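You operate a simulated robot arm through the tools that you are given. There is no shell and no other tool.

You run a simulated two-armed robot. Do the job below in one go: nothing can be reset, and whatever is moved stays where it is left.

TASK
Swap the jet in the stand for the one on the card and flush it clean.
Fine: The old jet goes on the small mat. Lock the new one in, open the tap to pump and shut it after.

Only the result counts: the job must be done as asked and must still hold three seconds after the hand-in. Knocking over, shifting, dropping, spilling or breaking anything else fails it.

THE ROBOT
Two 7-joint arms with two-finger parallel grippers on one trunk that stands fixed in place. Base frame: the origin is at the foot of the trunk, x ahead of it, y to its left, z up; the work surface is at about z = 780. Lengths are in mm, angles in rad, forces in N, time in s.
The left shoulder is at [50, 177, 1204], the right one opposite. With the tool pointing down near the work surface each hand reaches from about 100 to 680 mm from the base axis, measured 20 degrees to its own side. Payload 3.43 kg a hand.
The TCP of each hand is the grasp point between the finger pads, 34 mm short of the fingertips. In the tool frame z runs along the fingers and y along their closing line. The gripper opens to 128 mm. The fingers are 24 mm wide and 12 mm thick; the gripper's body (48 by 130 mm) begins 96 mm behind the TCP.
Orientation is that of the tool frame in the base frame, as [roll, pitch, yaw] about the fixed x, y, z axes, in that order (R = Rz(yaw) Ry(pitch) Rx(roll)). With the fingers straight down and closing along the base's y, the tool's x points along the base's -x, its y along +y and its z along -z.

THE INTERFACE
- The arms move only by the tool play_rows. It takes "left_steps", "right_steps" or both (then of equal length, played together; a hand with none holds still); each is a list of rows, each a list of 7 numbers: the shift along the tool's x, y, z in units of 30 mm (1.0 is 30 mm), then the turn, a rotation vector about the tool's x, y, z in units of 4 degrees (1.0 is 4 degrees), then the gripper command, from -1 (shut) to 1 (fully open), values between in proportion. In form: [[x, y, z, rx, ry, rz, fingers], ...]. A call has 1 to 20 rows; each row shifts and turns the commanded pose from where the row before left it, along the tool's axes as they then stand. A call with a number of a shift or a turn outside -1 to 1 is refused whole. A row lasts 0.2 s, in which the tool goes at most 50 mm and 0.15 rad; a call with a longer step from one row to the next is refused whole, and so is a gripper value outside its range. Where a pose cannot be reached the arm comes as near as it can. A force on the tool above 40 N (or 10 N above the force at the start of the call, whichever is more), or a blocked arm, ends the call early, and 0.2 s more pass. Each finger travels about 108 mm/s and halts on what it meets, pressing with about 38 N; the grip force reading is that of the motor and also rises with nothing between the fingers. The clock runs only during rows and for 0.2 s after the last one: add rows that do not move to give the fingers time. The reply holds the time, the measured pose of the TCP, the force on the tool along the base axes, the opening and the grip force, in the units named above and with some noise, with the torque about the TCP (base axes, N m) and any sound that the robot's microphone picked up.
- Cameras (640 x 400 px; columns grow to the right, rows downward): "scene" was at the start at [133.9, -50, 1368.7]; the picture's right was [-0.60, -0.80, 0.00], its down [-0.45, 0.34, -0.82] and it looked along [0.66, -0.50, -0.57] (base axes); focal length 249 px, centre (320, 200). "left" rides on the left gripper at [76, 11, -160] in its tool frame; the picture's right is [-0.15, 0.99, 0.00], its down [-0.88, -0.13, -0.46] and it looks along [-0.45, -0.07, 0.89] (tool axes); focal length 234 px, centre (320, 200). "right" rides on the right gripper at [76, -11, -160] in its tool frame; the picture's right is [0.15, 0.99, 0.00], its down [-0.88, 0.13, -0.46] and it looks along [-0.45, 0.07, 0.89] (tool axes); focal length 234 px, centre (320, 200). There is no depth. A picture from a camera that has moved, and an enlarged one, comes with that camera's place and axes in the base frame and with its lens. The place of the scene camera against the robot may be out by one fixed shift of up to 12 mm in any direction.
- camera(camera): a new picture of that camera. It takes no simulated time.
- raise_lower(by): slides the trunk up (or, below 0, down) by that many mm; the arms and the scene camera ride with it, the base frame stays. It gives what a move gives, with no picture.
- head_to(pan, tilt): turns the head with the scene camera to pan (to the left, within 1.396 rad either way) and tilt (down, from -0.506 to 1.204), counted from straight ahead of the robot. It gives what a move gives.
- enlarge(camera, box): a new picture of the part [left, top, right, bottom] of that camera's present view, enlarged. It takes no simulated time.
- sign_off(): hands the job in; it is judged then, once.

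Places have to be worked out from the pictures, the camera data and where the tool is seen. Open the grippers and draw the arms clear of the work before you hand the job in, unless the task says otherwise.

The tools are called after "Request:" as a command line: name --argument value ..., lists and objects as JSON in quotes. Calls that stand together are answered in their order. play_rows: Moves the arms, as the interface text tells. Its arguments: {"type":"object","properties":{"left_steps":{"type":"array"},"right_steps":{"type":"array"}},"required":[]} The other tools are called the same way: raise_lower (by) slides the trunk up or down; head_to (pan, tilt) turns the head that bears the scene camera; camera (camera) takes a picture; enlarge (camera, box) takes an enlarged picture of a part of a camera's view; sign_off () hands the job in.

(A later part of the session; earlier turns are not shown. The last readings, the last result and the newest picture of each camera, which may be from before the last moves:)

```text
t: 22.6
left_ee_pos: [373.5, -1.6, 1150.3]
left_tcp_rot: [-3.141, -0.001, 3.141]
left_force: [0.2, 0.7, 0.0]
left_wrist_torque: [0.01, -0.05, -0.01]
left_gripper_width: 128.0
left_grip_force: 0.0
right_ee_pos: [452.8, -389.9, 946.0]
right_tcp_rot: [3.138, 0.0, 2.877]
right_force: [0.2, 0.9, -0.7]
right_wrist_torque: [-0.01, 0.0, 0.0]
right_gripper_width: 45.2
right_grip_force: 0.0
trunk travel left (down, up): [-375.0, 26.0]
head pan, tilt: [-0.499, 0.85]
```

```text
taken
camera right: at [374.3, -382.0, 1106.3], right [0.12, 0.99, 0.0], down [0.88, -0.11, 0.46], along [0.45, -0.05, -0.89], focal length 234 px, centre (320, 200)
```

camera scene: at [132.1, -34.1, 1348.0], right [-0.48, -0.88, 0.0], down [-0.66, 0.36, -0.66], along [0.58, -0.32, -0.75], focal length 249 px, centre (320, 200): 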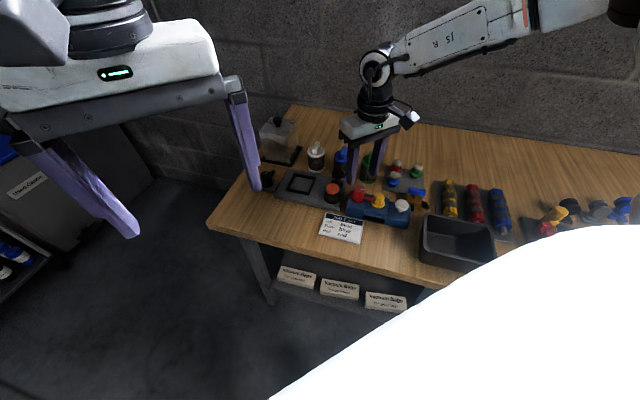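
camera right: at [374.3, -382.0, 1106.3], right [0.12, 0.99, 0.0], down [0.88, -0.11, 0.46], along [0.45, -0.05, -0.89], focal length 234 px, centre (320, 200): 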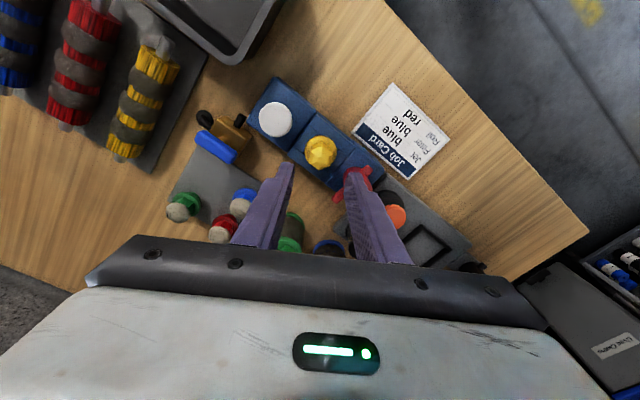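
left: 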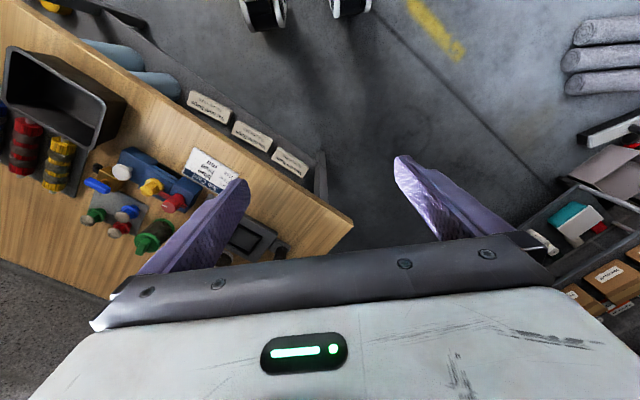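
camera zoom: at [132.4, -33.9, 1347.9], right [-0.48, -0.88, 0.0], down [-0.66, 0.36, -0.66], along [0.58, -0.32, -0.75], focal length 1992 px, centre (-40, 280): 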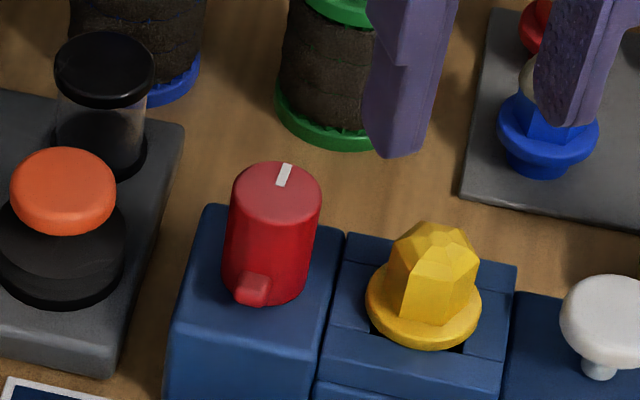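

I'll take a closer look at the yellow jet to judge its height and where the flats are.

Request:
enlarge --camera "right" --box '[296, 125, 346, 175]'

Request:
enlarge --camera "scene" --box '[366, 188, 396, 213]'

```text
8.00 times, centred on (321, 150) of right
camera zoom: at [374.3, -382.0, 1106.3], right [0.12, 0.99, 0.0], down [0.88, -0.11, 0.46], along [0.45, -0.05, -0.89], focal length 1873 px, centre (312, 600)
```

zoom: 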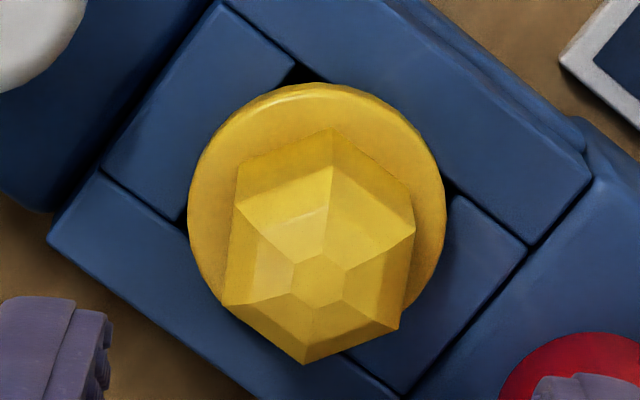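

```text
16.00 times, centred on (381, 200) of scene
camera zoom: at [132.4, -33.9, 1347.9], right [-0.48, -0.88, 0.0], down [-0.66, 0.36, -0.66], along [0.58, -0.32, -0.75], focal length 3983 px, centre (-656, 192)
```

zoom: 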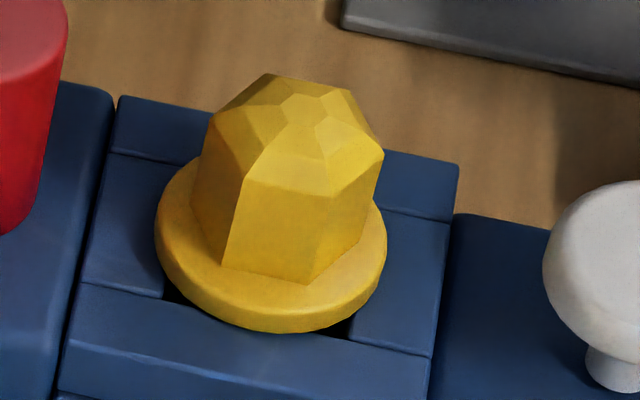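

The jet's hex is about 24 mm across flats, reaching z≈858 with the flange top at z≈824, and the flats match my closing line. I'll descend so the tips stop just above the flange.

Request:
play_rows --right_steps '[[0.04, -0.02, 0.9, 0, 0, 0, -0.32], [0, 0, 0.9, 0, 0, 0, -0.32], [0, 0, 0.9, 0, 0, 0, -0.35], [0, 0, 0, 0, 0, 0, -0.4]]'

Request:
enlarge --camera "right" --box '[240, 80, 400, 230]'

Request:
enlarge --camera "scene" --box '[340, 165, 410, 215]'

```text
t: 23.6
left_ee_pos: [372.8, -1.4, 1150.1]
left_tcp_rot: [-3.14, 0.0, 3.141]
left_force: [0.0, 0.0, 0.1]
left_wrist_torque: [0.01, -0.02, 0.0]
left_gripper_width: 128.2
left_grip_force: 0.1
right_ee_pos: [451.9, -389.3, 865.3]
right_tcp_rot: [3.137, 0.002, 2.877]
right_force: [0.0, -0.1, 3.0]
right_wrist_torque: [0.02, 0.01, -0.03]
right_gripper_width: 38.6
right_grip_force: 0.3
trunk travel left (down, up): [-375.0, 26.0]
head pan, tilt: [-0.499, 0.85]
```

```text
2.67 times, centred on (320, 155) of right
camera zoom: at [373.2, -381.7, 1025.6], right [0.12, 0.99, 0.0], down [0.88, -0.11, 0.46], along [0.45, -0.05, -0.89], focal length 624 px, centre (320, 320)
```

zoom: 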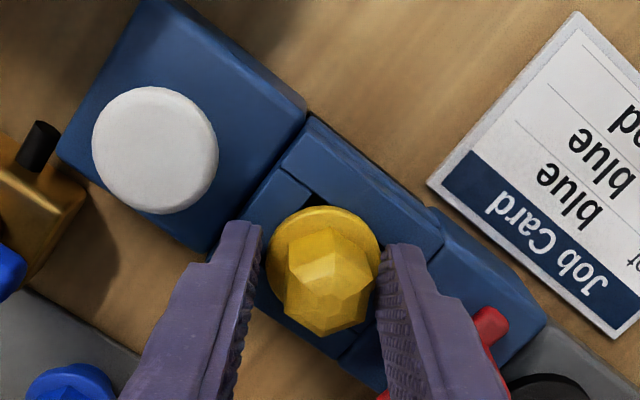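

```text
8.00 times, centred on (375, 190) of scene
camera zoom: at [132.1, -33.9, 1348.0], right [-0.48, -0.88, 0.0], down [-0.66, 0.36, -0.66], along [0.58, -0.32, -0.75], focal length 1992 px, centre (-120, 280)
```

zoom: 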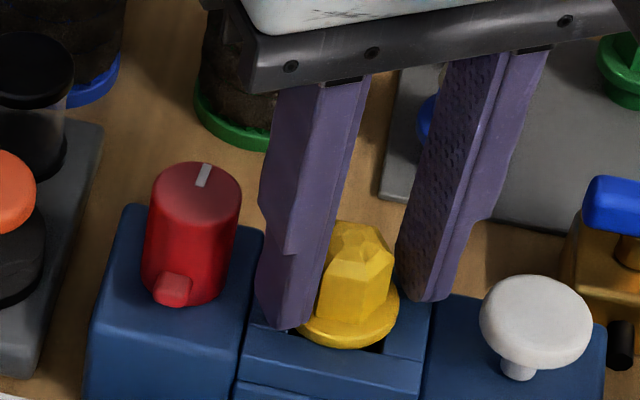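

The hex sits about 1 mm to one side, so I'll nudge and close on it.

Request:
play_rows --right_steps '[[0, 0.04, 0, 0, 0, 0, -0.45], [0, 0, 0, 0, 0, 0, -0.6], [0, 0, 0, 0, 0, 0, -0.75], [0, 0, 0, 0, 0, 0, -0.85], [0, 0, 0, 0, 0, 0, -0.85]]'

Request:
enlarge --camera "right" --box '[240, 80, 400, 230]'

```text
t: 24.8
left_ee_pos: [373.4, -2.0, 1150.4]
left_tcp_rot: [3.141, 0.0, 3.141]
left_force: [-0.4, 0.5, 0.1]
left_wrist_torque: [0.02, 0.01, -0.02]
left_gripper_width: 128.2
left_grip_force: 0.0
right_ee_pos: [451.4, -388.5, 865.9]
right_tcp_rot: [3.139, 0.003, 2.876]
right_force: [0.8, 0.7, 4.1]
right_wrist_torque: [0.02, -0.04, -0.01]
right_gripper_width: 27.2
right_grip_force: 38.0
trunk travel left (down, up): [-375.0, 26.0]
head pan, tilt: [-0.499, 0.85]
```

```text
2.67 times, centred on (320, 155) of right
camera zoom: at [373.5, -380.3, 1026.1], right [0.12, 0.99, 0.0], down [0.88, -0.11, 0.46], along [0.45, -0.05, -0.89], focal length 624 px, centre (320, 320)
```

zoom: 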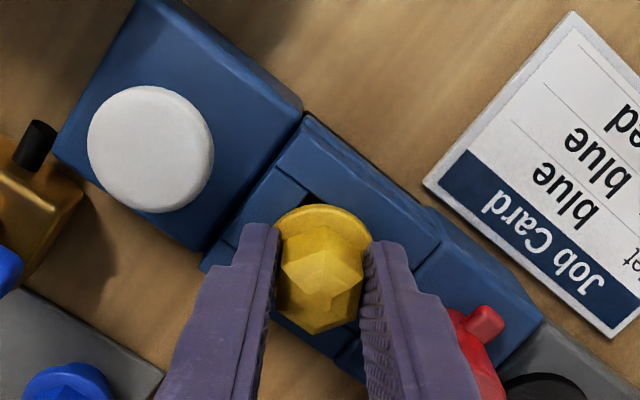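

It's gripped at 27 mm. I'm lifting the yellow jet straight up, slowly at first.

Request:
play_rows --right_steps '[[0, 0, -0.2, 0, 0, 0, -0.85], [0, 0, -0.3, 0, 0, 0, -0.85], [0, 0, -0.5, 0, 0, 0, -0.85], [0, 0, -0.8, 0, 0, 0, -0.85], [0, 0, -0.8, 0, 0, 0, -0.85], [0, 0, -0.4, 0, 0, 0, -0.85], [0, 0, 0, 0, 0, 0, -0.85]]'

Request:
camera --camera "right"

Request:
enlarge --camera "right" --box '[140, 80, 360, 240]'

Request:
enlarge --camera "scene" --box '[340, 140, 440, 215]'

```text
t: 26.4
left_ee_pos: [372.7, -2.5, 1150.0]
left_tcp_rot: [-3.141, 0.0, 3.141]
left_force: [-0.3, -0.3, 0.1]
left_wrist_torque: [-0.03, 0.02, 0.0]
left_gripper_width: 128.2
left_grip_force: 0.1
right_ee_pos: [451.8, -388.4, 955.7]
right_tcp_rot: [3.139, -0.001, 2.876]
right_force: [-0.3, 0.1, -0.7]
right_wrist_torque: [0.02, -0.01, 0.01]
right_gripper_width: 27.2
right_grip_force: 37.6
trunk travel left (down, up): [-375.0, 26.0]
head pan, tilt: [-0.499, 0.85]
```

```text
taken
camera right: at [374.1, -380.8, 1115.6], right [0.12, 0.99, 0.0], down [0.88, -0.11, 0.46], along [0.45, -0.05, -0.89], focal length 234 px, centre (320, 200)
```

right: 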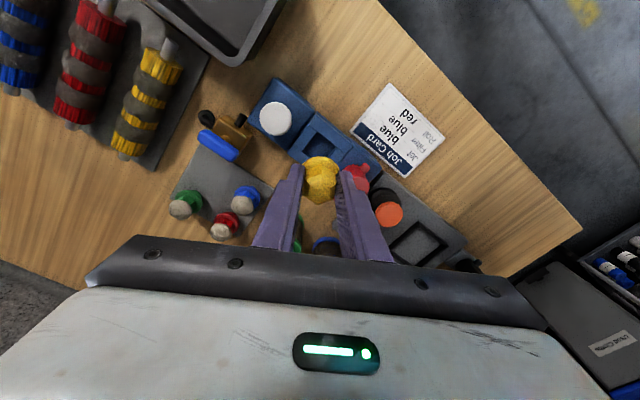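

```text
2.50 times, centred on (250, 160) of right
camera zoom: at [374.1, -380.8, 1115.6], right [0.12, 0.99, 0.0], down [0.88, -0.11, 0.46], along [0.45, -0.05, -0.89], focal length 585 px, centre (495, 300)
```

zoom: 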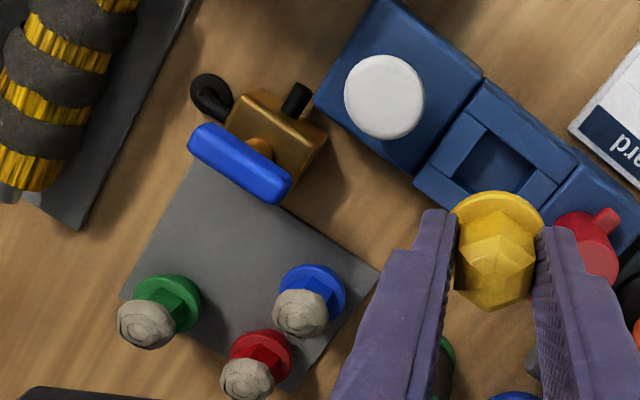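

```text
5.33 times, centred on (390, 178) of scene
camera zoom: at [132.3, -34.1, 1347.9], right [-0.48, -0.88, 0.0], down [-0.66, 0.36, -0.66], along [0.58, -0.32, -0.75], focal length 1328 px, centre (-53, 320)
```

zoom: 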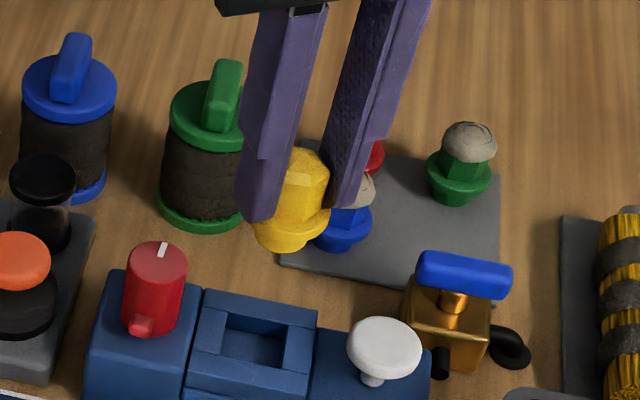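

The stand's square socket is now open. The mat has a free corner slot at about (470,-556), clear of the three spares and the tap. I'll carry the old jet over there, still high.

Request:
play_rows --right_steps '[[-0.292, -0.748, 0, 0, 0, 0, -0.85], [-0.292, -0.748, 0, 0, 0, 0, -0.85], [-0.292, -0.748, 0, 0, 0, 0, -0.85], [-0.292, -0.748, 0, 0, 0, 0, -0.85], [-0.292, -0.748, 0, 0, 0, 0, -0.85], [-0.292, -0.748, 0, 0, 0, 0, -0.85], [-0.292, -0.748, 0, 0, 0, 0, -0.85], [0, 0, 0, 0, 0, 0, -0.85]]'

Request:
enlarge --camera "right" --box '[200, 60, 420, 240]'

Request:
enlarge --camera "scene" --box '[340, 130, 440, 215]'

```text
t: 28.2
left_ee_pos: [373.8, -1.5, 1150.2]
left_tcp_rot: [-3.141, -0.001, 3.14]
left_force: [0.3, -0.2, 0.2]
left_wrist_torque: [0.05, -0.02, -0.01]
left_gripper_width: 127.9
left_grip_force: 0.0
right_ee_pos: [469.9, -555.9, 955.9]
right_tcp_rot: [3.138, -0.001, 2.876]
right_force: [0.3, -0.1, -0.2]
right_wrist_torque: [0.01, 0.01, -0.06]
right_gripper_width: 27.2
right_grip_force: 37.7
trunk travel left (down, up): [-375.0, 26.0]
head pan, tilt: [-0.499, 0.85]
```

```text
2.22 times, centred on (310, 150) of right
camera zoom: at [391.7, -548.3, 1115.4], right [0.12, 0.99, 0.0], down [0.88, -0.11, 0.46], along [0.45, -0.05, -0.89], focal length 520 px, centre (342, 311)
```

zoom: 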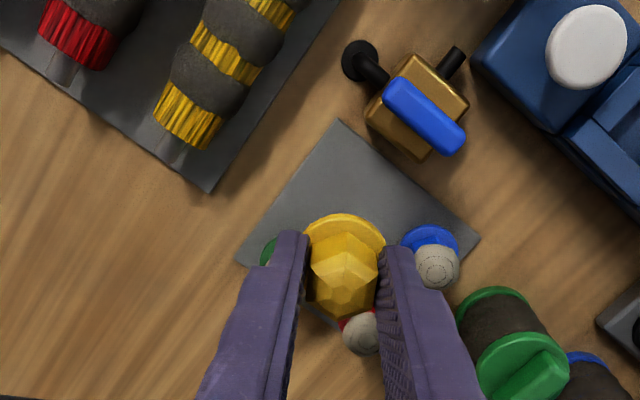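

```text
4.71 times, centred on (390, 172) of scene
camera zoom: at [132.2, -33.9, 1348.0], right [-0.48, -0.88, 0.0], down [-0.66, 0.36, -0.66], along [0.58, -0.32, -0.75], focal length 1172 px, centre (-9, 329)
```

zoom: 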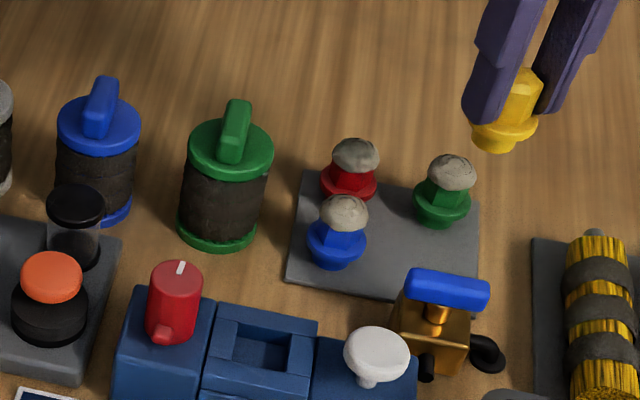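

The view confirms the slot is free under the hand. I'm lowering the jet toward the mat.

Request:
play_rows --right_steps '[[0, 0, 0.9, 0, 0, 0, -0.85], [0, 0, 0.9, 0, 0, 0, -0.85], [0, 0, 0.9, 0, 0, 0, -0.85], [0, 0, 0.6, 0, 0, 0, -0.85], [0, 0, 0, 0, 0, 0, -0.85]]'

Request:
enlarge --camera "scene" --box '[370, 140, 440, 200]'

```text
t: 29.4
left_ee_pos: [372.3, -2.4, 1150.5]
left_tcp_rot: [3.141, -0.001, -3.14]
left_force: [0.5, 0.5, -0.4]
left_wrist_torque: [0.02, -0.02, 0.05]
left_gripper_width: 128.1
left_grip_force: 0.1
right_ee_pos: [465.0, -550.8, 860.1]
right_tcp_rot: [3.141, 0.002, 2.874]
right_force: [-0.9, -0.8, 0.1]
right_wrist_torque: [-0.01, -0.02, 0.01]
right_gripper_width: 27.3
right_grip_force: 37.4
right hand out of reach, approached as far as the arm can: row 4
trunk travel left (down, up): [-375.0, 26.0]
head pan, tilt: [-0.499, 0.85]
```

```text
6.67 times, centred on (405, 170) of scene
camera zoom: at [132.3, -34.1, 1347.9], right [-0.48, -0.88, 0.0], down [-0.66, 0.36, -0.66], along [0.58, -0.32, -0.75], focal length 1660 px, centre (-247, 400)
```

zoom: 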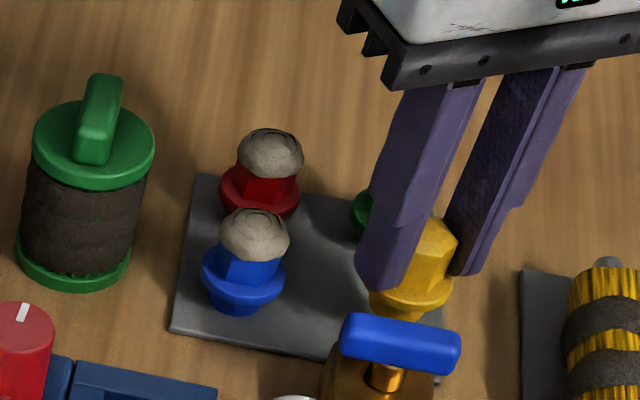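

The slot is just out of reach at this trunk height. I'll lift the jet again, slide the trunk down 120 mm and then lower.

Request:
play_rows --right_steps '[[0, 0, -0.9, 0, 0, 0, -0.85], [0, 0, -0.9, 0, 0, 0, -0.85], [0, 0, -0.9, 0, 0, 0, -0.85], [0, 0, -0.9, 0, 0, 0, -0.85], [0, 0, -0.9, 0, 0, 0, -0.85], [0, 0, 0, 0, 0, 0, -0.85]]'

Request:
raise_lower --by -110

Request:
enlarge --camera "right" --box '[200, 60, 420, 240]'

Request:
camera --camera "scene"

```text
t: 30.8
left_ee_pos: [373.9, -2.1, 1150.0]
left_tcp_rot: [3.141, 0.001, 3.141]
left_force: [-0.2, -1.3, -0.6]
left_wrist_torque: [-0.04, -0.01, 0.0]
left_gripper_width: 128.0
left_grip_force: 0.0
right_ee_pos: [464.2, -553.1, 995.1]
right_tcp_rot: [3.138, -0.001, 2.877]
right_force: [0.3, 0.6, -0.8]
right_wrist_torque: [-0.04, 0.01, -0.01]
right_gripper_width: 27.2
right_grip_force: 38.2
trunk travel left (down, up): [-375.0, 26.0]
head pan, tilt: [-0.499, 0.85]
```

```text
t: 32.2
left_ee_pos: [373.1, -0.9, 1040.3]
left_tcp_rot: [3.139, 0.0, 3.141]
left_force: [-1.0, 0.3, -1.1]
left_wrist_torque: [0.01, -0.03, 0.0]
left_gripper_width: 128.0
left_grip_force: 0.0
right_ee_pos: [465.1, -551.4, 884.7]
right_tcp_rot: [3.14, 0.0, 2.876]
right_force: [-0.4, -0.4, -0.1]
right_wrist_torque: [0.02, -0.03, 0.0]
right_gripper_width: 27.3
right_grip_force: 37.7
trunk travel left (down, up): [-265.0, 136.0]
head pan, tilt: [-0.499, 0.85]
```

```text
2.22 times, centred on (310, 150) of right
camera zoom: at [386.9, -543.5, 1045.0], right [0.12, 0.99, 0.0], down [0.88, -0.11, 0.46], along [0.45, -0.05, -0.89], focal length 520 px, centre (342, 311)
```

zoom: 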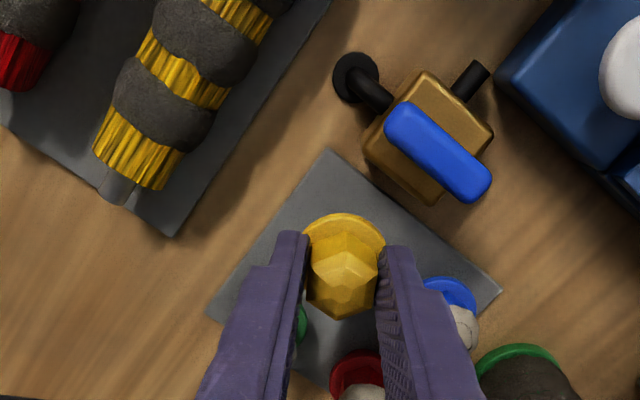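

```text
taken
camera scene: at [132.1, -34.0, 1238.0], right [-0.48, -0.88, 0.0], down [-0.66, 0.36, -0.66], along [0.58, -0.32, -0.75], focal length 249 px, centre (320, 200)
```

scene: 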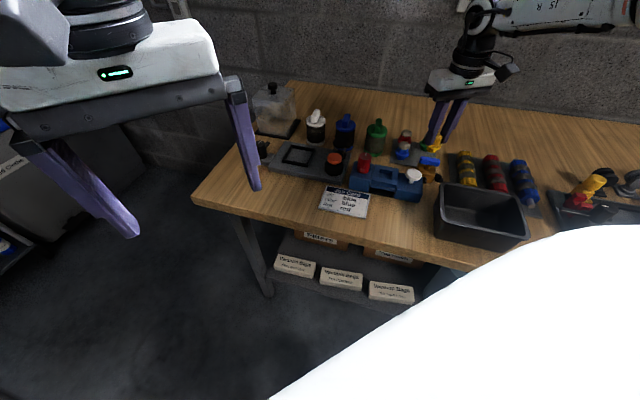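

The hand is now at (465,-551,885). I'll shift back over the slot and lower toward contact.

Request:
play_rows --right_steps '[[-0.233, -0.09, 0, 0, 0, 0, -0.85], [0, 0, 0.6, 0, 0, 0, -0.85], [0, 0, 0.6, 0, 0, 0, -0.85], [0, 0, 0, 0, 0, 0, -0.85]]'

Request:
enlarge --camera "scene" --box '[390, 110, 460, 170]'

Request:
enlarge --camera "right" --box '[200, 60, 420, 240]'

```text
t: 33.2
left_ee_pos: [373.3, -1.5, 1040.8]
left_tcp_rot: [3.14, 0.001, 3.141]
left_force: [-0.1, 0.1, 0.0]
left_wrist_torque: [0.0, 0.01, 0.03]
left_gripper_width: 128.0
left_grip_force: 0.0
right_ee_pos: [471.0, -556.4, 850.2]
right_tcp_rot: [3.138, -0.001, 2.877]
right_force: [-0.2, -0.4, -0.7]
right_wrist_torque: [-0.01, 0.01, 0.03]
right_gripper_width: 27.2
right_grip_force: 37.9
trunk travel left (down, up): [-265.0, 136.0]
head pan, tilt: [-0.499, 0.85]
```

```text
6.67 times, centred on (425, 140) of scene
camera zoom: at [132.3, -34.0, 1237.9], right [-0.48, -0.88, 0.0], down [-0.66, 0.36, -0.66], along [0.58, -0.32, -0.75], focal length 1660 px, centre (-380, 600)
```

zoom: 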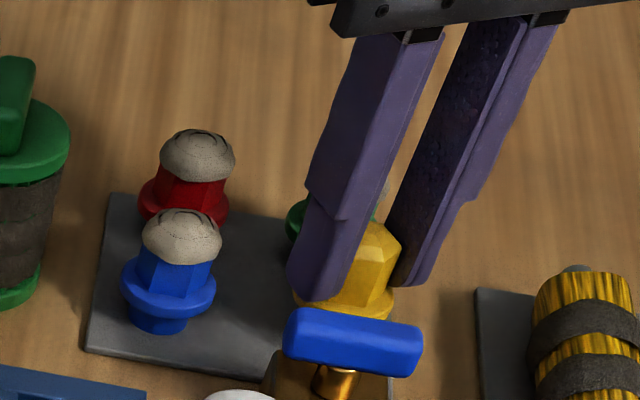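

```text
2.22 times, centred on (310, 150) of right
camera zoom: at [392.9, -547.9, 1008.8], right [0.12, 0.99, 0.0], down [0.88, -0.11, 0.46], along [0.45, -0.05, -0.89], focal length 520 px, centre (342, 311)
```

zoom: 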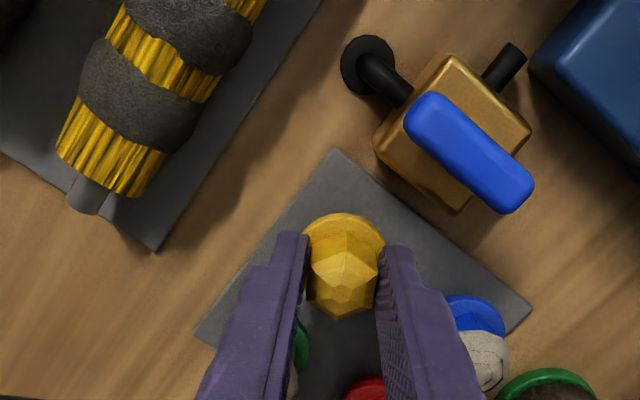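

No contact yet at z 850. I'll creep down.

Request:
play_rows --right_steps '[[0, 0, 0.12, 0, 0, 0, -0.85], [0, 0, 0.12, 0, 0, 0, -0.85], [0, 0, 0, 0, 0, 0, -0.85]]'

```text
t: 34.0
left_ee_pos: [373.1, -1.8, 1039.2]
left_tcp_rot: [3.142, 0.001, -3.141]
left_force: [0.0, 0.2, -0.6]
left_wrist_torque: [0.03, -0.01, 0.0]
left_gripper_width: 128.2
left_grip_force: 0.0
right_ee_pos: [470.5, -557.3, 842.7]
right_tcp_rot: [3.14, 0.0, 2.876]
right_force: [0.0, 0.3, -0.6]
right_wrist_torque: [0.02, 0.0, -0.01]
right_gripper_width: 27.3
right_grip_force: 37.9
trunk travel left (down, up): [-265.0, 136.0]
head pan, tilt: [-0.499, 0.85]
```

Still free, so I'll keep creeping down.

Request:
play_rows --right_steps '[[0, 0, 0.1, 0, 0, 0, -0.85], [0, 0, 0.07, 0, 0, 0, -0.85], [0, 0, 0, 0, 0, 0, -0.85]]'

Request:
enlarge --camera "right" --box '[280, 130, 380, 220]'

Request:
enlarge --camera "scene" --box '[390, 110, 460, 170]'

```text
t: 34.8
left_ee_pos: [371.5, -1.0, 1041.2]
left_tcp_rot: [-3.139, 0.002, 3.141]
left_force: [0.1, -0.6, 0.5]
left_wrist_torque: [0.0, 0.03, 0.05]
left_gripper_width: 127.9
left_grip_force: 0.1
right_ee_pos: [470.4, -555.3, 839.8]
right_tcp_rot: [3.14, 0.004, 2.877]
right_force: [-4.1, -3.3, 17.8]
right_wrist_torque: [-0.32, 0.23, -0.04]
right_gripper_width: 27.1
right_grip_force: 37.7
trunk travel left (down, up): [-265.0, 136.0]
head pan, tilt: [-0.499, 0.85]
```

```text
4.44 times, centred on (330, 175) of right
camera zoom: at [392.3, -547.0, 999.2], right [0.12, 0.99, 0.0], down [0.88, -0.11, 0.46], along [0.46, -0.05, -0.89], focal length 1041 px, centre (276, 311)
```

zoom: 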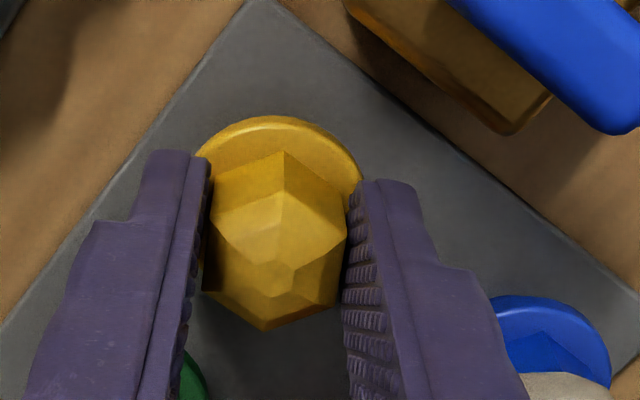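

```text
6.67 times, centred on (425, 140) of scene
camera zoom: at [130.7, -32.8, 1238.4], right [-0.48, -0.88, 0.0], down [-0.66, 0.36, -0.66], along [0.58, -0.32, -0.75], focal length 1660 px, centre (-380, 600)
```

zoom: 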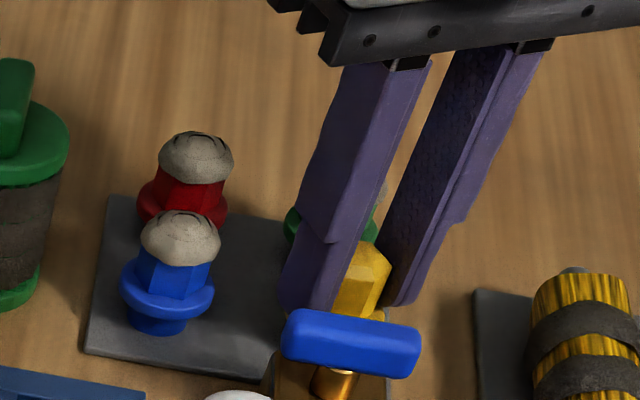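

The jet is on the mat, with contact at TCP z≈841. I'll ease the pressure, open gently and rise.

Request:
play_rows --right_steps '[[0, 0, -0.05, 0, 0, 0, -0.85], [0, 0, 0, 0, 0, 0, -0.5], [0, 0, 0, 0, 0, 0, -0.3], [0, 0, 0, 0, 0, 0, -0.25], [0, 0, -0.6, 0, 0, 0, -0.25], [0, 0, -0.9, 0, 0, 0, -0.25], [0, 0, -0.9, 0, 0, 0, -0.25], [0, 0, 0, 0, 0, 0, -0.25]]'

Request:
enlarge --camera "right" --box '[200, 60, 420, 240]'

Request:
enlarge --camera "scene" --box '[390, 110, 460, 170]'

```text
t: 36.6
left_ee_pos: [373.1, -1.9, 1039.9]
left_tcp_rot: [3.141, -0.001, -3.141]
left_force: [0.7, -0.7, -0.2]
left_wrist_torque: [0.01, 0.0, 0.02]
left_gripper_width: 128.1
left_grip_force: 0.1
right_ee_pos: [470.9, -555.2, 909.8]
right_tcp_rot: [3.138, -0.001, 2.876]
right_force: [0.4, -0.1, 0.3]
right_wrist_torque: [0.01, 0.02, -0.04]
right_gripper_width: 48.1
right_grip_force: 0.1
trunk travel left (down, up): [-265.0, 136.0]
head pan, tilt: [-0.499, 0.85]
```

```text
2.22 times, centred on (310, 150) of right
camera zoom: at [393.1, -548.2, 1069.8], right [0.12, 0.99, 0.0], down [0.88, -0.11, 0.46], along [0.45, -0.05, -0.89], focal length 520 px, centre (342, 311)
```

zoom: 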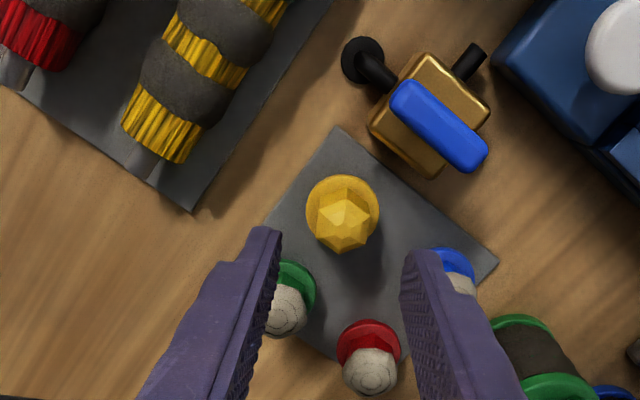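

```text
6.67 times, centred on (425, 140) of scene
camera zoom: at [132.3, -34.1, 1237.9], right [-0.48, -0.88, 0.0], down [-0.66, 0.36, -0.66], along [0.58, -0.32, -0.75], focal length 1660 px, centre (-380, 600)
```

zoom: 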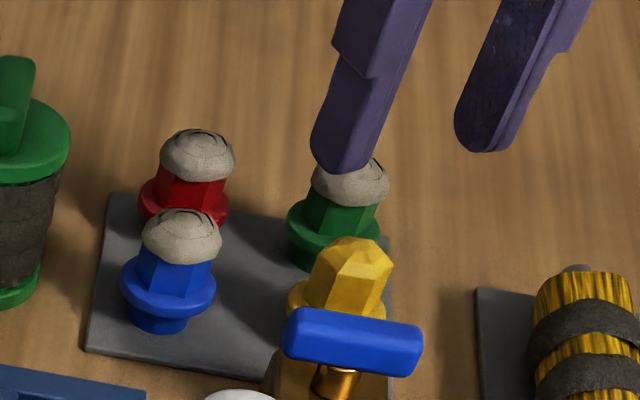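

The yellow jet stands upright on the mat. Next I'll hover above the blue spare to fix its place and the direction of its hex.

Request:
play_rows --right_steps '[[-0.513, 0.977, 0, 0, 0, 0, -0.2], [-0.513, 0.977, 0, 0, 0, 0, -0.1], [0, 0, -0.3, 0, 0, 0, -0.1], [0, 0, 0, 0, 0, 0, -0.1]]'

Request:
enlarge --camera "right" --box '[200, 60, 420, 240]'

Request:
enlarge --camera "right" --box '[290, 135, 350, 185]'

Request:
enlarge --camera "scene" --box '[395, 128, 425, 150]'

```text
t: 37.6
left_ee_pos: [372.1, -1.9, 1039.6]
left_tcp_rot: [3.14, -0.002, 3.141]
left_force: [-0.2, -0.7, -0.1]
left_wrist_torque: [-0.02, 0.01, 0.01]
left_gripper_width: 128.0
left_grip_force: 0.1
right_ee_pos: [515.4, -506.8, 918.5]
right_tcp_rot: [3.137, 0.001, 2.877]
right_force: [0.2, -0.9, -0.3]
right_wrist_torque: [0.01, 0.02, 0.0]
right_gripper_width: 57.4
right_grip_force: 0.0
trunk travel left (down, up): [-265.0, 136.0]
head pan, tilt: [-0.499, 0.85]
```

```text
2.22 times, centred on (310, 150) of right
camera zoom: at [438.0, -499.8, 1078.8], right [0.12, 0.99, 0.0], down [0.88, -0.11, 0.46], along [0.45, -0.05, -0.89], focal length 520 px, centre (342, 311)
```

zoom: 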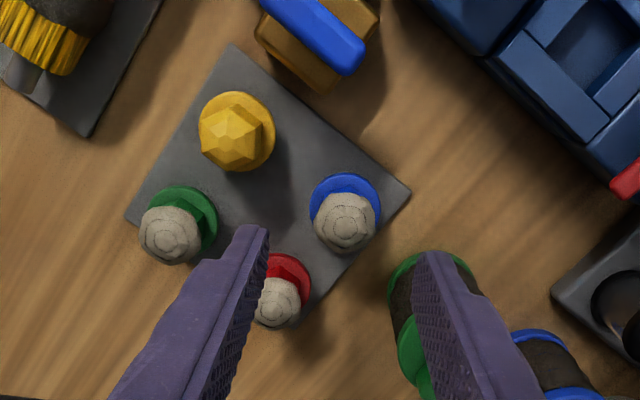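

```text
8.00 times, centred on (320, 160) of right
camera zoom: at [438.0, -499.8, 1078.8], right [0.12, 0.99, 0.0], down [0.88, -0.11, 0.46], along [0.45, -0.05, -0.89], focal length 1873 px, centre (320, 520)
```

zoom: 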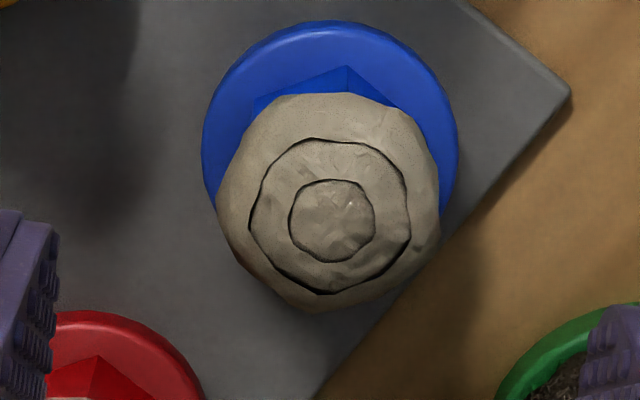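

```text
16.00 times, centred on (410, 139) of scene
camera zoom: at [132.3, -34.1, 1237.9], right [-0.48, -0.88, 0.0], down [-0.66, 0.36, -0.66], along [0.58, -0.32, -0.75], focal length 3983 px, centre (-1120, 1176)
```

zoom: 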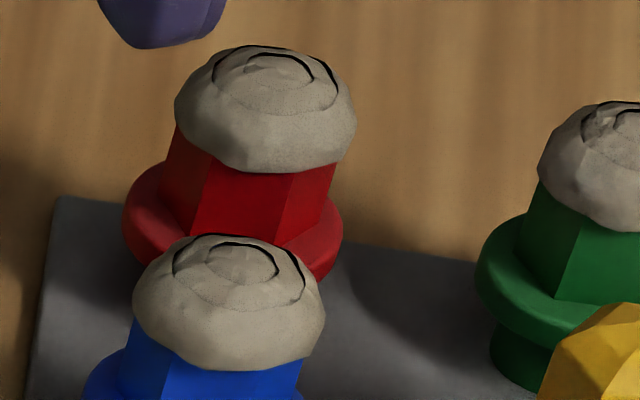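

The blue jet is at about (516.4,-507.2) with its hex turned the same way as the yellow one was. I'll narrow the fingers and descend to just above its flange.

Request:
play_rows --right_steps '[[-0.027, 0, 0, 0, 0, 0, -0.3], [0, 0, 0.6, 0, 0, 0, -0.3], [0, 0, 0.5, 0, 0, 0, -0.3], [0, 0, 0, 0, 0, 0, -0.3]]'

Request:
enlarge --camera "right" --box '[240, 100, 400, 230]'

Request:
enlarge --camera "scene" --box '[370, 100, 450, 170]'

```text
t: 38.6
left_ee_pos: [372.5, -1.0, 1040.9]
left_tcp_rot: [3.141, 0.0, 3.141]
left_force: [-0.3, -0.8, 0.2]
left_wrist_torque: [0.02, 0.03, 0.03]
left_gripper_width: 128.2
left_grip_force: 0.0
right_ee_pos: [515.6, -506.1, 885.7]
right_tcp_rot: [3.138, 0.0, 2.875]
right_force: [-0.6, 0.3, -0.1]
right_wrist_torque: [0.01, -0.02, 0.0]
right_gripper_width: 44.7
right_grip_force: 0.0
trunk travel left (down, up): [-265.0, 136.0]
head pan, tilt: [-0.499, 0.85]
```

```text
3.08 times, centred on (320, 165) of right
camera zoom: at [438.7, -499.3, 1045.1], right [0.12, 0.99, 0.0], down [0.88, -0.11, 0.46], along [0.45, -0.05, -0.89], focal length 720 px, centre (320, 308)
```

zoom: 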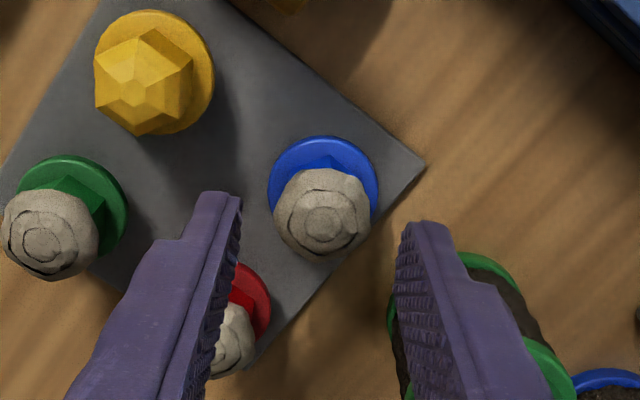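

```text
5.71 times, centred on (410, 135) of scene
camera zoom: at [132.2, -34.0, 1237.9], right [-0.48, -0.88, 0.0], down [-0.66, 0.36, -0.66], along [0.58, -0.32, -0.75], focal length 1423 px, centre (-194, 571)
```

zoom: 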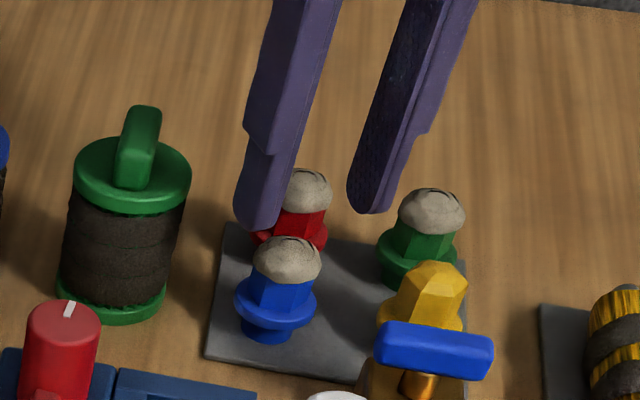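

Centred and clear of the red jet and the green canister. I'm descending the rest.

Request:
play_rows --right_steps '[[-0.02, 0, 0.7, 0, 0, 0, -0.3], [0, 0, 0.6, 0, 0, 0, -0.3], [0, 0, 0.1, 0, 0, 0, -0.3], [0, 0, 0, 0, 0, 0, -0.3]]'

Request:
enlarge --camera "right" --box '[240, 100, 400, 230]'

Request:
enlarge --camera "scene" --box '[370, 100, 450, 170]'

```text
t: 39.6
left_ee_pos: [373.0, -2.7, 1039.4]
left_tcp_rot: [-3.141, 0.001, -3.141]
left_force: [0.0, 0.2, 0.0]
left_wrist_torque: [0.01, -0.03, -0.01]
left_gripper_width: 128.1
left_grip_force: 0.0
right_ee_pos: [516.2, -508.4, 843.0]
right_tcp_rot: [3.138, -0.003, 2.875]
right_force: [-0.3, 0.3, 0.6]
right_wrist_torque: [0.0, -0.01, -0.02]
right_gripper_width: 44.6
right_grip_force: 0.1
trunk travel left (down, up): [-265.0, 136.0]
head pan, tilt: [-0.499, 0.85]
```

```text
3.08 times, centred on (320, 165) of right
camera zoom: at [438.7, -500.1, 1003.5], right [0.12, 0.99, 0.0], down [0.88, -0.11, 0.46], along [0.45, -0.05, -0.89], focal length 720 px, centre (320, 308)
```

zoom: 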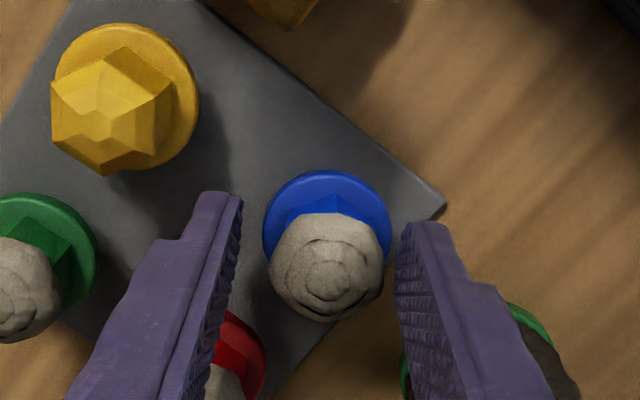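

```text
5.71 times, centred on (410, 135) of scene
camera zoom: at [132.2, -34.0, 1237.9], right [-0.48, -0.88, 0.0], down [-0.66, 0.36, -0.66], along [0.58, -0.32, -0.75], focal length 1423 px, centre (-194, 571)
```

zoom: 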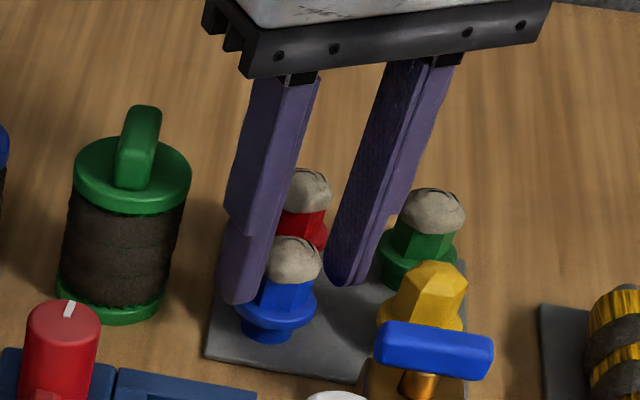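

I'll nudge 1.5 mm and close gently on the blue jet.

Request:
play_rows --right_steps '[[0, 0.05, 0, 0, 0, 0, -0.4], [0, 0, 0, 0, 0, 0, -0.55], [0, 0, 0, 0, 0, 0, -0.7], [0, 0, 0, 0, 0, 0, -0.85], [0, 0, 0, 0, 0, 0, -0.85]]'

Request:
enlarge --camera "right" --box '[240, 100, 400, 230]'

Request:
enlarge --camera "scene" --box '[390, 120, 430, 160]'

```text
t: 40.8
left_ee_pos: [372.0, -1.5, 1040.1]
left_tcp_rot: [-3.14, 0.001, 3.14]
left_force: [-0.3, 0.0, 0.0]
left_wrist_torque: [0.02, 0.01, 0.02]
left_gripper_width: 128.2
left_grip_force: 0.0
right_ee_pos: [517.8, -506.2, 844.3]
right_tcp_rot: [3.137, 0.0, 2.877]
right_force: [0.5, 0.3, 0.2]
right_wrist_torque: [-0.08, 0.03, 0.01]
right_gripper_width: 26.9
right_grip_force: 37.8
trunk travel left (down, up): [-265.0, 136.0]
head pan, tilt: [-0.499, 0.85]
```

```text
3.08 times, centred on (320, 165) of right
camera zoom: at [439.3, -498.2, 1004.0], right [0.12, 0.99, 0.0], down [0.88, -0.11, 0.46], along [0.45, -0.05, -0.89], focal length 720 px, centre (320, 308)
```

zoom: 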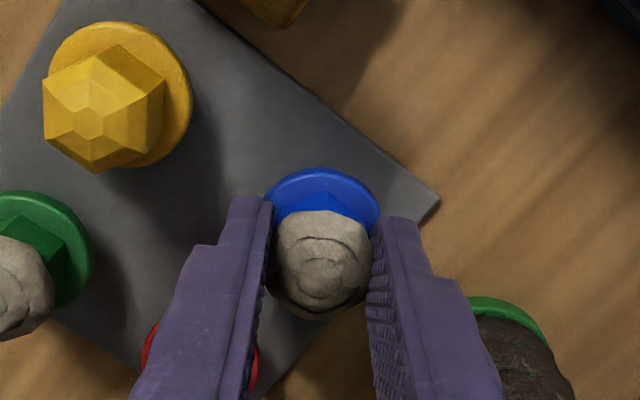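

```text
10.00 times, centred on (410, 140) of scene
camera zoom: at [132.2, -34.0, 1237.9], right [-0.48, -0.88, 0.0], down [-0.66, 0.36, -0.66], along [0.58, -0.32, -0.75], focal length 2490 px, centre (-580, 800)
```

zoom: 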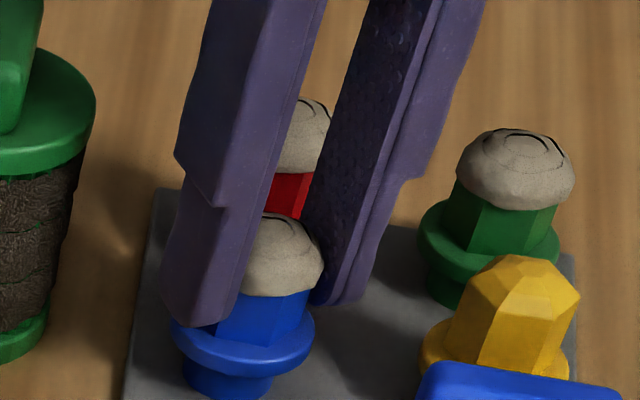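

The blue jet is gripped on its hex (26.9 mm). I'm lifting it clear and carrying it above the stand's socket.

Request:
play_rows --right_steps '[[0, 0, -0.2, 0, 0, 0, -0.85], [0, 0, -0.5, 0, 0, 0, -0.85], [0, 0, -0.9, 0, 0, 0, -0.85], [0, 0, -0.9, 0, 0, 0, -0.85], [0, 0, -0.9, 0, 0, 0, -0.85], [0.78, 0.81, 0, 0, 0, 0, -0.85], [0.78, 0.81, 0, 0, 0, 0, -0.85], [0.78, 0.81, 0, 0, 0, 0, -0.85], [0.78, 0.81, 0, 0, 0, 0, -0.85], [0, 0, 0, 0, 0, 0, -0.85]]'

Request:
enlarge --camera "right" --box '[240, 80, 400, 230]'

Request:
enlarge --camera "scene" --box '[340, 120, 440, 205]'

```text
t: 43.0
left_ee_pos: [373.2, -2.7, 1039.9]
left_tcp_rot: [3.141, 0.0, 3.141]
left_force: [0.5, 0.2, 0.4]
left_wrist_torque: [0.02, 0.01, 0.02]
left_gripper_width: 128.2
left_grip_force: 0.2
right_ee_pos: [452.2, -387.9, 948.3]
right_tcp_rot: [3.138, 0.001, 2.875]
right_force: [0.3, 0.3, -1.4]
right_wrist_torque: [-0.02, -0.01, 0.0]
right_gripper_width: 27.5
right_grip_force: 38.0
trunk travel left (down, up): [-265.0, 136.0]
head pan, tilt: [-0.499, 0.85]
```

```text
2.67 times, centred on (320, 155) of right
camera zoom: at [374.4, -380.8, 1107.3], right [0.12, 0.99, 0.0], down [0.88, -0.11, 0.46], along [0.45, -0.05, -0.89], focal length 624 px, centre (320, 320)
```

zoom: 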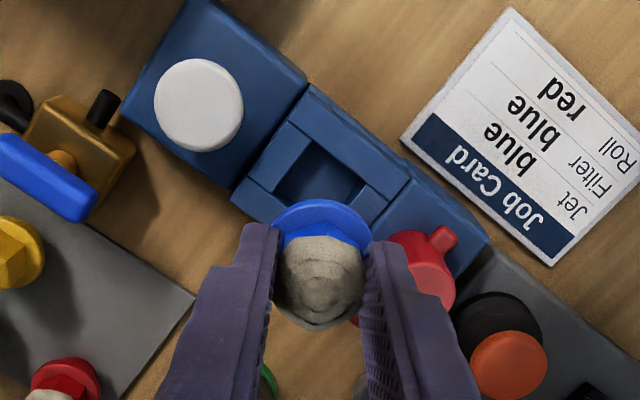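

```text
4.71 times, centred on (390, 162) of scene
camera zoom: at [132.3, -34.1, 1237.9], right [-0.48, -0.88, 0.0], down [-0.66, 0.36, -0.66], along [0.58, -0.32, -0.75], focal length 1172 px, centre (-9, 376)
```

zoom: 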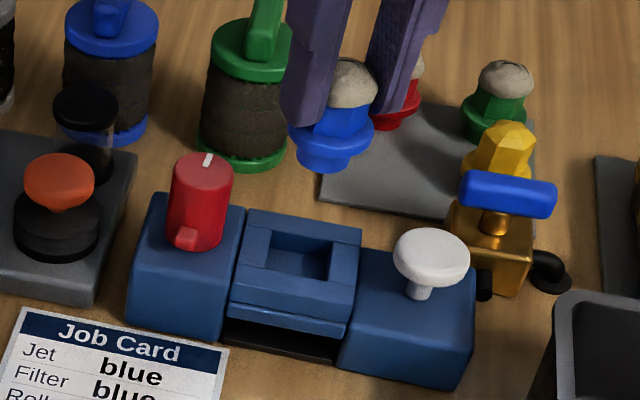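

I'll zoom in on the socket and the jet to measure their alignment.

Request:
enlarge --camera "right" --box '[290, 120, 350, 205]'

Request:
enlarge --camera "scene" --box '[385, 160, 425, 195]'

```text
4.71 times, centred on (320, 162) of right
camera zoom: at [374.4, -380.8, 1107.3], right [0.12, 0.99, 0.0], down [0.88, -0.11, 0.46], along [0.45, -0.05, -0.89], focal length 1102 px, centre (320, 376)
```

zoom: 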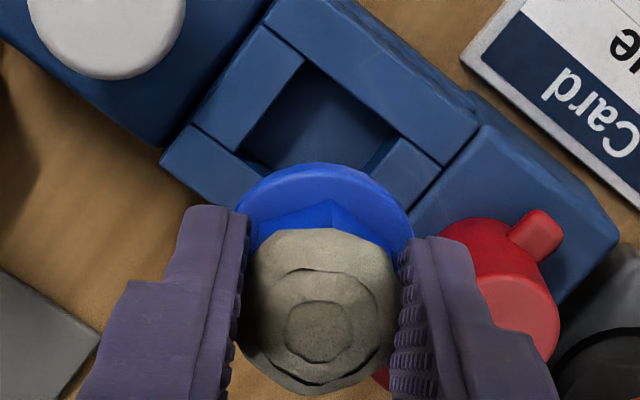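

```text
11.43 times, centred on (405, 178) of scene
camera zoom: at [132.3, -34.1, 1237.9], right [-0.48, -0.88, 0.0], down [-0.66, 0.36, -0.66], along [0.58, -0.32, -0.75], focal length 2845 px, centre (-651, 457)
```

zoom: 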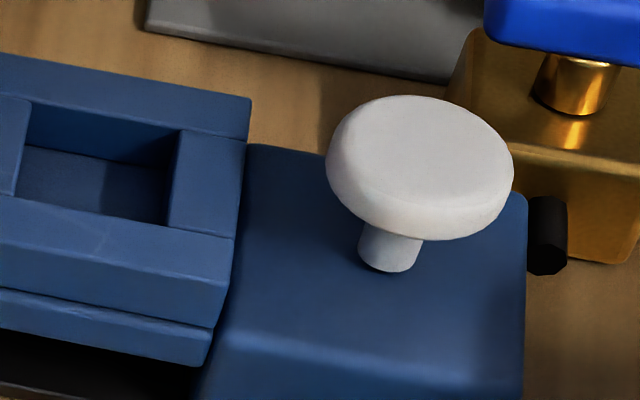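

By my estimate the jet axis is within about 1.5 mm of the socket centre at (451.3,-390.2), and the socket gives roughly 3 mm of play. I'll trim slightly and lower to just above entry.

Request:
play_rows --right_steps '[[0.015, -0.025, 0.5, 0, 0, 0, -0.85], [0, 0, 0.6, 0, 0, 0, -0.85], [0, 0, 0.5, 0, 0, 0, -0.85], [0, 0, 0, 0, 0, 0, -0.85]]'

Request:
enlarge --camera "scene" --box '[360, 140, 410, 190]'

Request:
enlarge --camera "right" --box '[270, 120, 370, 205]'

Request:
enlarge --camera "left" --box '[50, 130, 230, 250]'

```text
t: 44.0
left_ee_pos: [372.3, -2.5, 1040.4]
left_tcp_rot: [-3.141, -0.001, -3.14]
left_force: [-0.2, -0.3, 0.0]
left_wrist_torque: [0.0, -0.02, 0.05]
left_gripper_width: 127.9
left_grip_force: 0.1
right_ee_pos: [451.7, -388.6, 898.8]
right_tcp_rot: [3.139, -0.001, 2.875]
right_force: [0.2, 0.5, 0.1]
right_wrist_torque: [0.02, 0.01, 0.0]
right_gripper_width: 27.4
right_grip_force: 38.2
trunk travel left (down, up): [-265.0, 136.0]
head pan, tilt: [-0.499, 0.85]
```

```text
8.00 times, centred on (385, 165) of scene
camera zoom: at [132.3, -34.0, 1237.9], right [-0.48, -0.88, 0.0], down [-0.66, 0.36, -0.66], along [0.58, -0.32, -0.75], focal length 1992 px, centre (-200, 480)
```

zoom: 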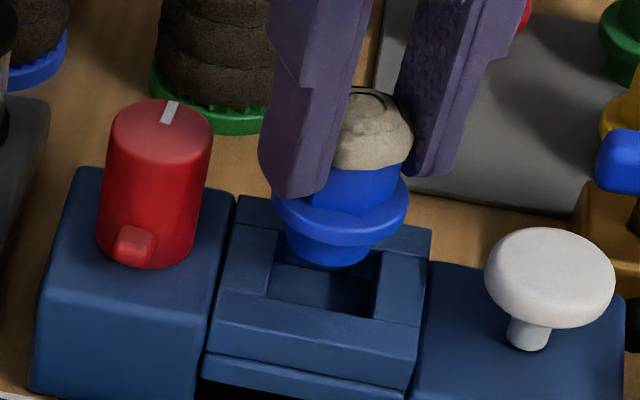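

```text
4.71 times, centred on (320, 162) of right
camera zoom: at [374.6, -380.6, 1058.4], right [0.12, 0.99, 0.0], down [0.88, -0.11, 0.46], along [0.45, -0.05, -0.89], focal length 1102 px, centre (320, 376)
```

zoom: 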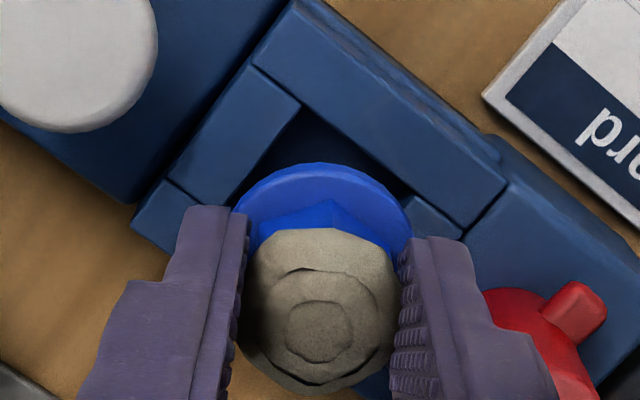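

```text
3.33 times, centred on (140, 190) of left
camera zoom: at [297.9, 9.1, 1199.0], right [0.15, 0.99, 0.0], down [0.88, -0.13, 0.46], along [0.45, -0.07, -0.89], focal length 781 px, centre (920, 233)
```

zoom: 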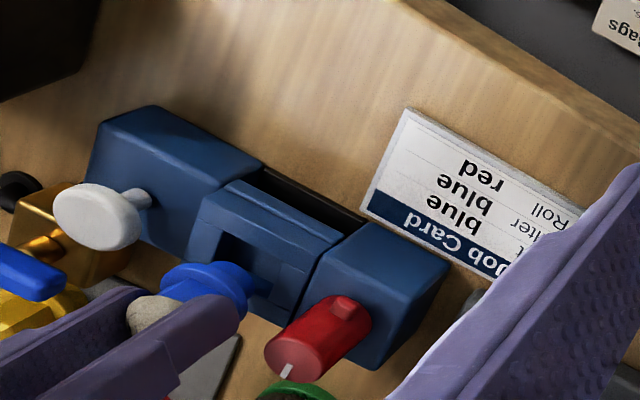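

Plug and socket line up in both views. I'm lowering slowly while watching the force.

Request:
play_rows --right_steps '[[0, 0, 0.3, 0, 0, 0, -0.85], [0, 0, 0.2, 0, 0, 0, -0.85], [0, 0, 0.15, 0, 0, 0, -0.85], [0, 0, 0, 0, 0, 0, -0.85]]'

Request:
enlarge --camera "scene" --box '[360, 140, 410, 190]'

```text
t: 45.0
left_ee_pos: [372.4, -2.2, 1039.7]
left_tcp_rot: [3.14, 0.001, -3.14]
left_force: [0.5, -0.3, -0.6]
left_wrist_torque: [-0.03, -0.01, 0.01]
left_gripper_width: 128.1
left_grip_force: 0.2
right_ee_pos: [451.5, -388.7, 879.6]
right_tcp_rot: [3.138, 0.001, 2.876]
right_force: [0.2, -0.2, -1.1]
right_wrist_torque: [0.02, 0.01, -0.03]
right_gripper_width: 27.0
right_grip_force: 38.1
trunk travel left (down, up): [-265.0, 136.0]
head pan, tilt: [-0.499, 0.85]
```

```text
8.00 times, centred on (385, 165) of scene
camera zoom: at [132.3, -34.0, 1237.9], right [-0.48, -0.88, 0.0], down [-0.66, 0.36, -0.66], along [0.58, -0.32, -0.75], focal length 1992 px, centre (-200, 480)
```

zoom: 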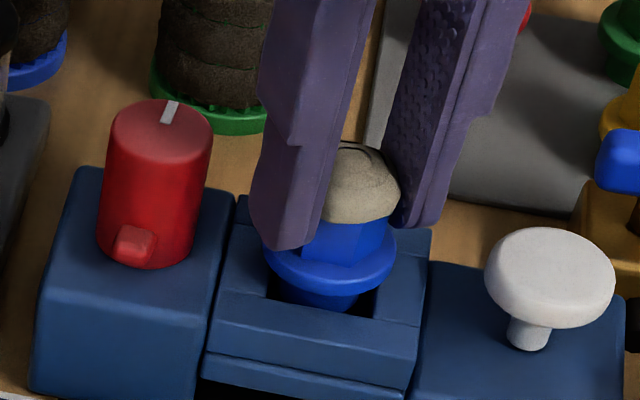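

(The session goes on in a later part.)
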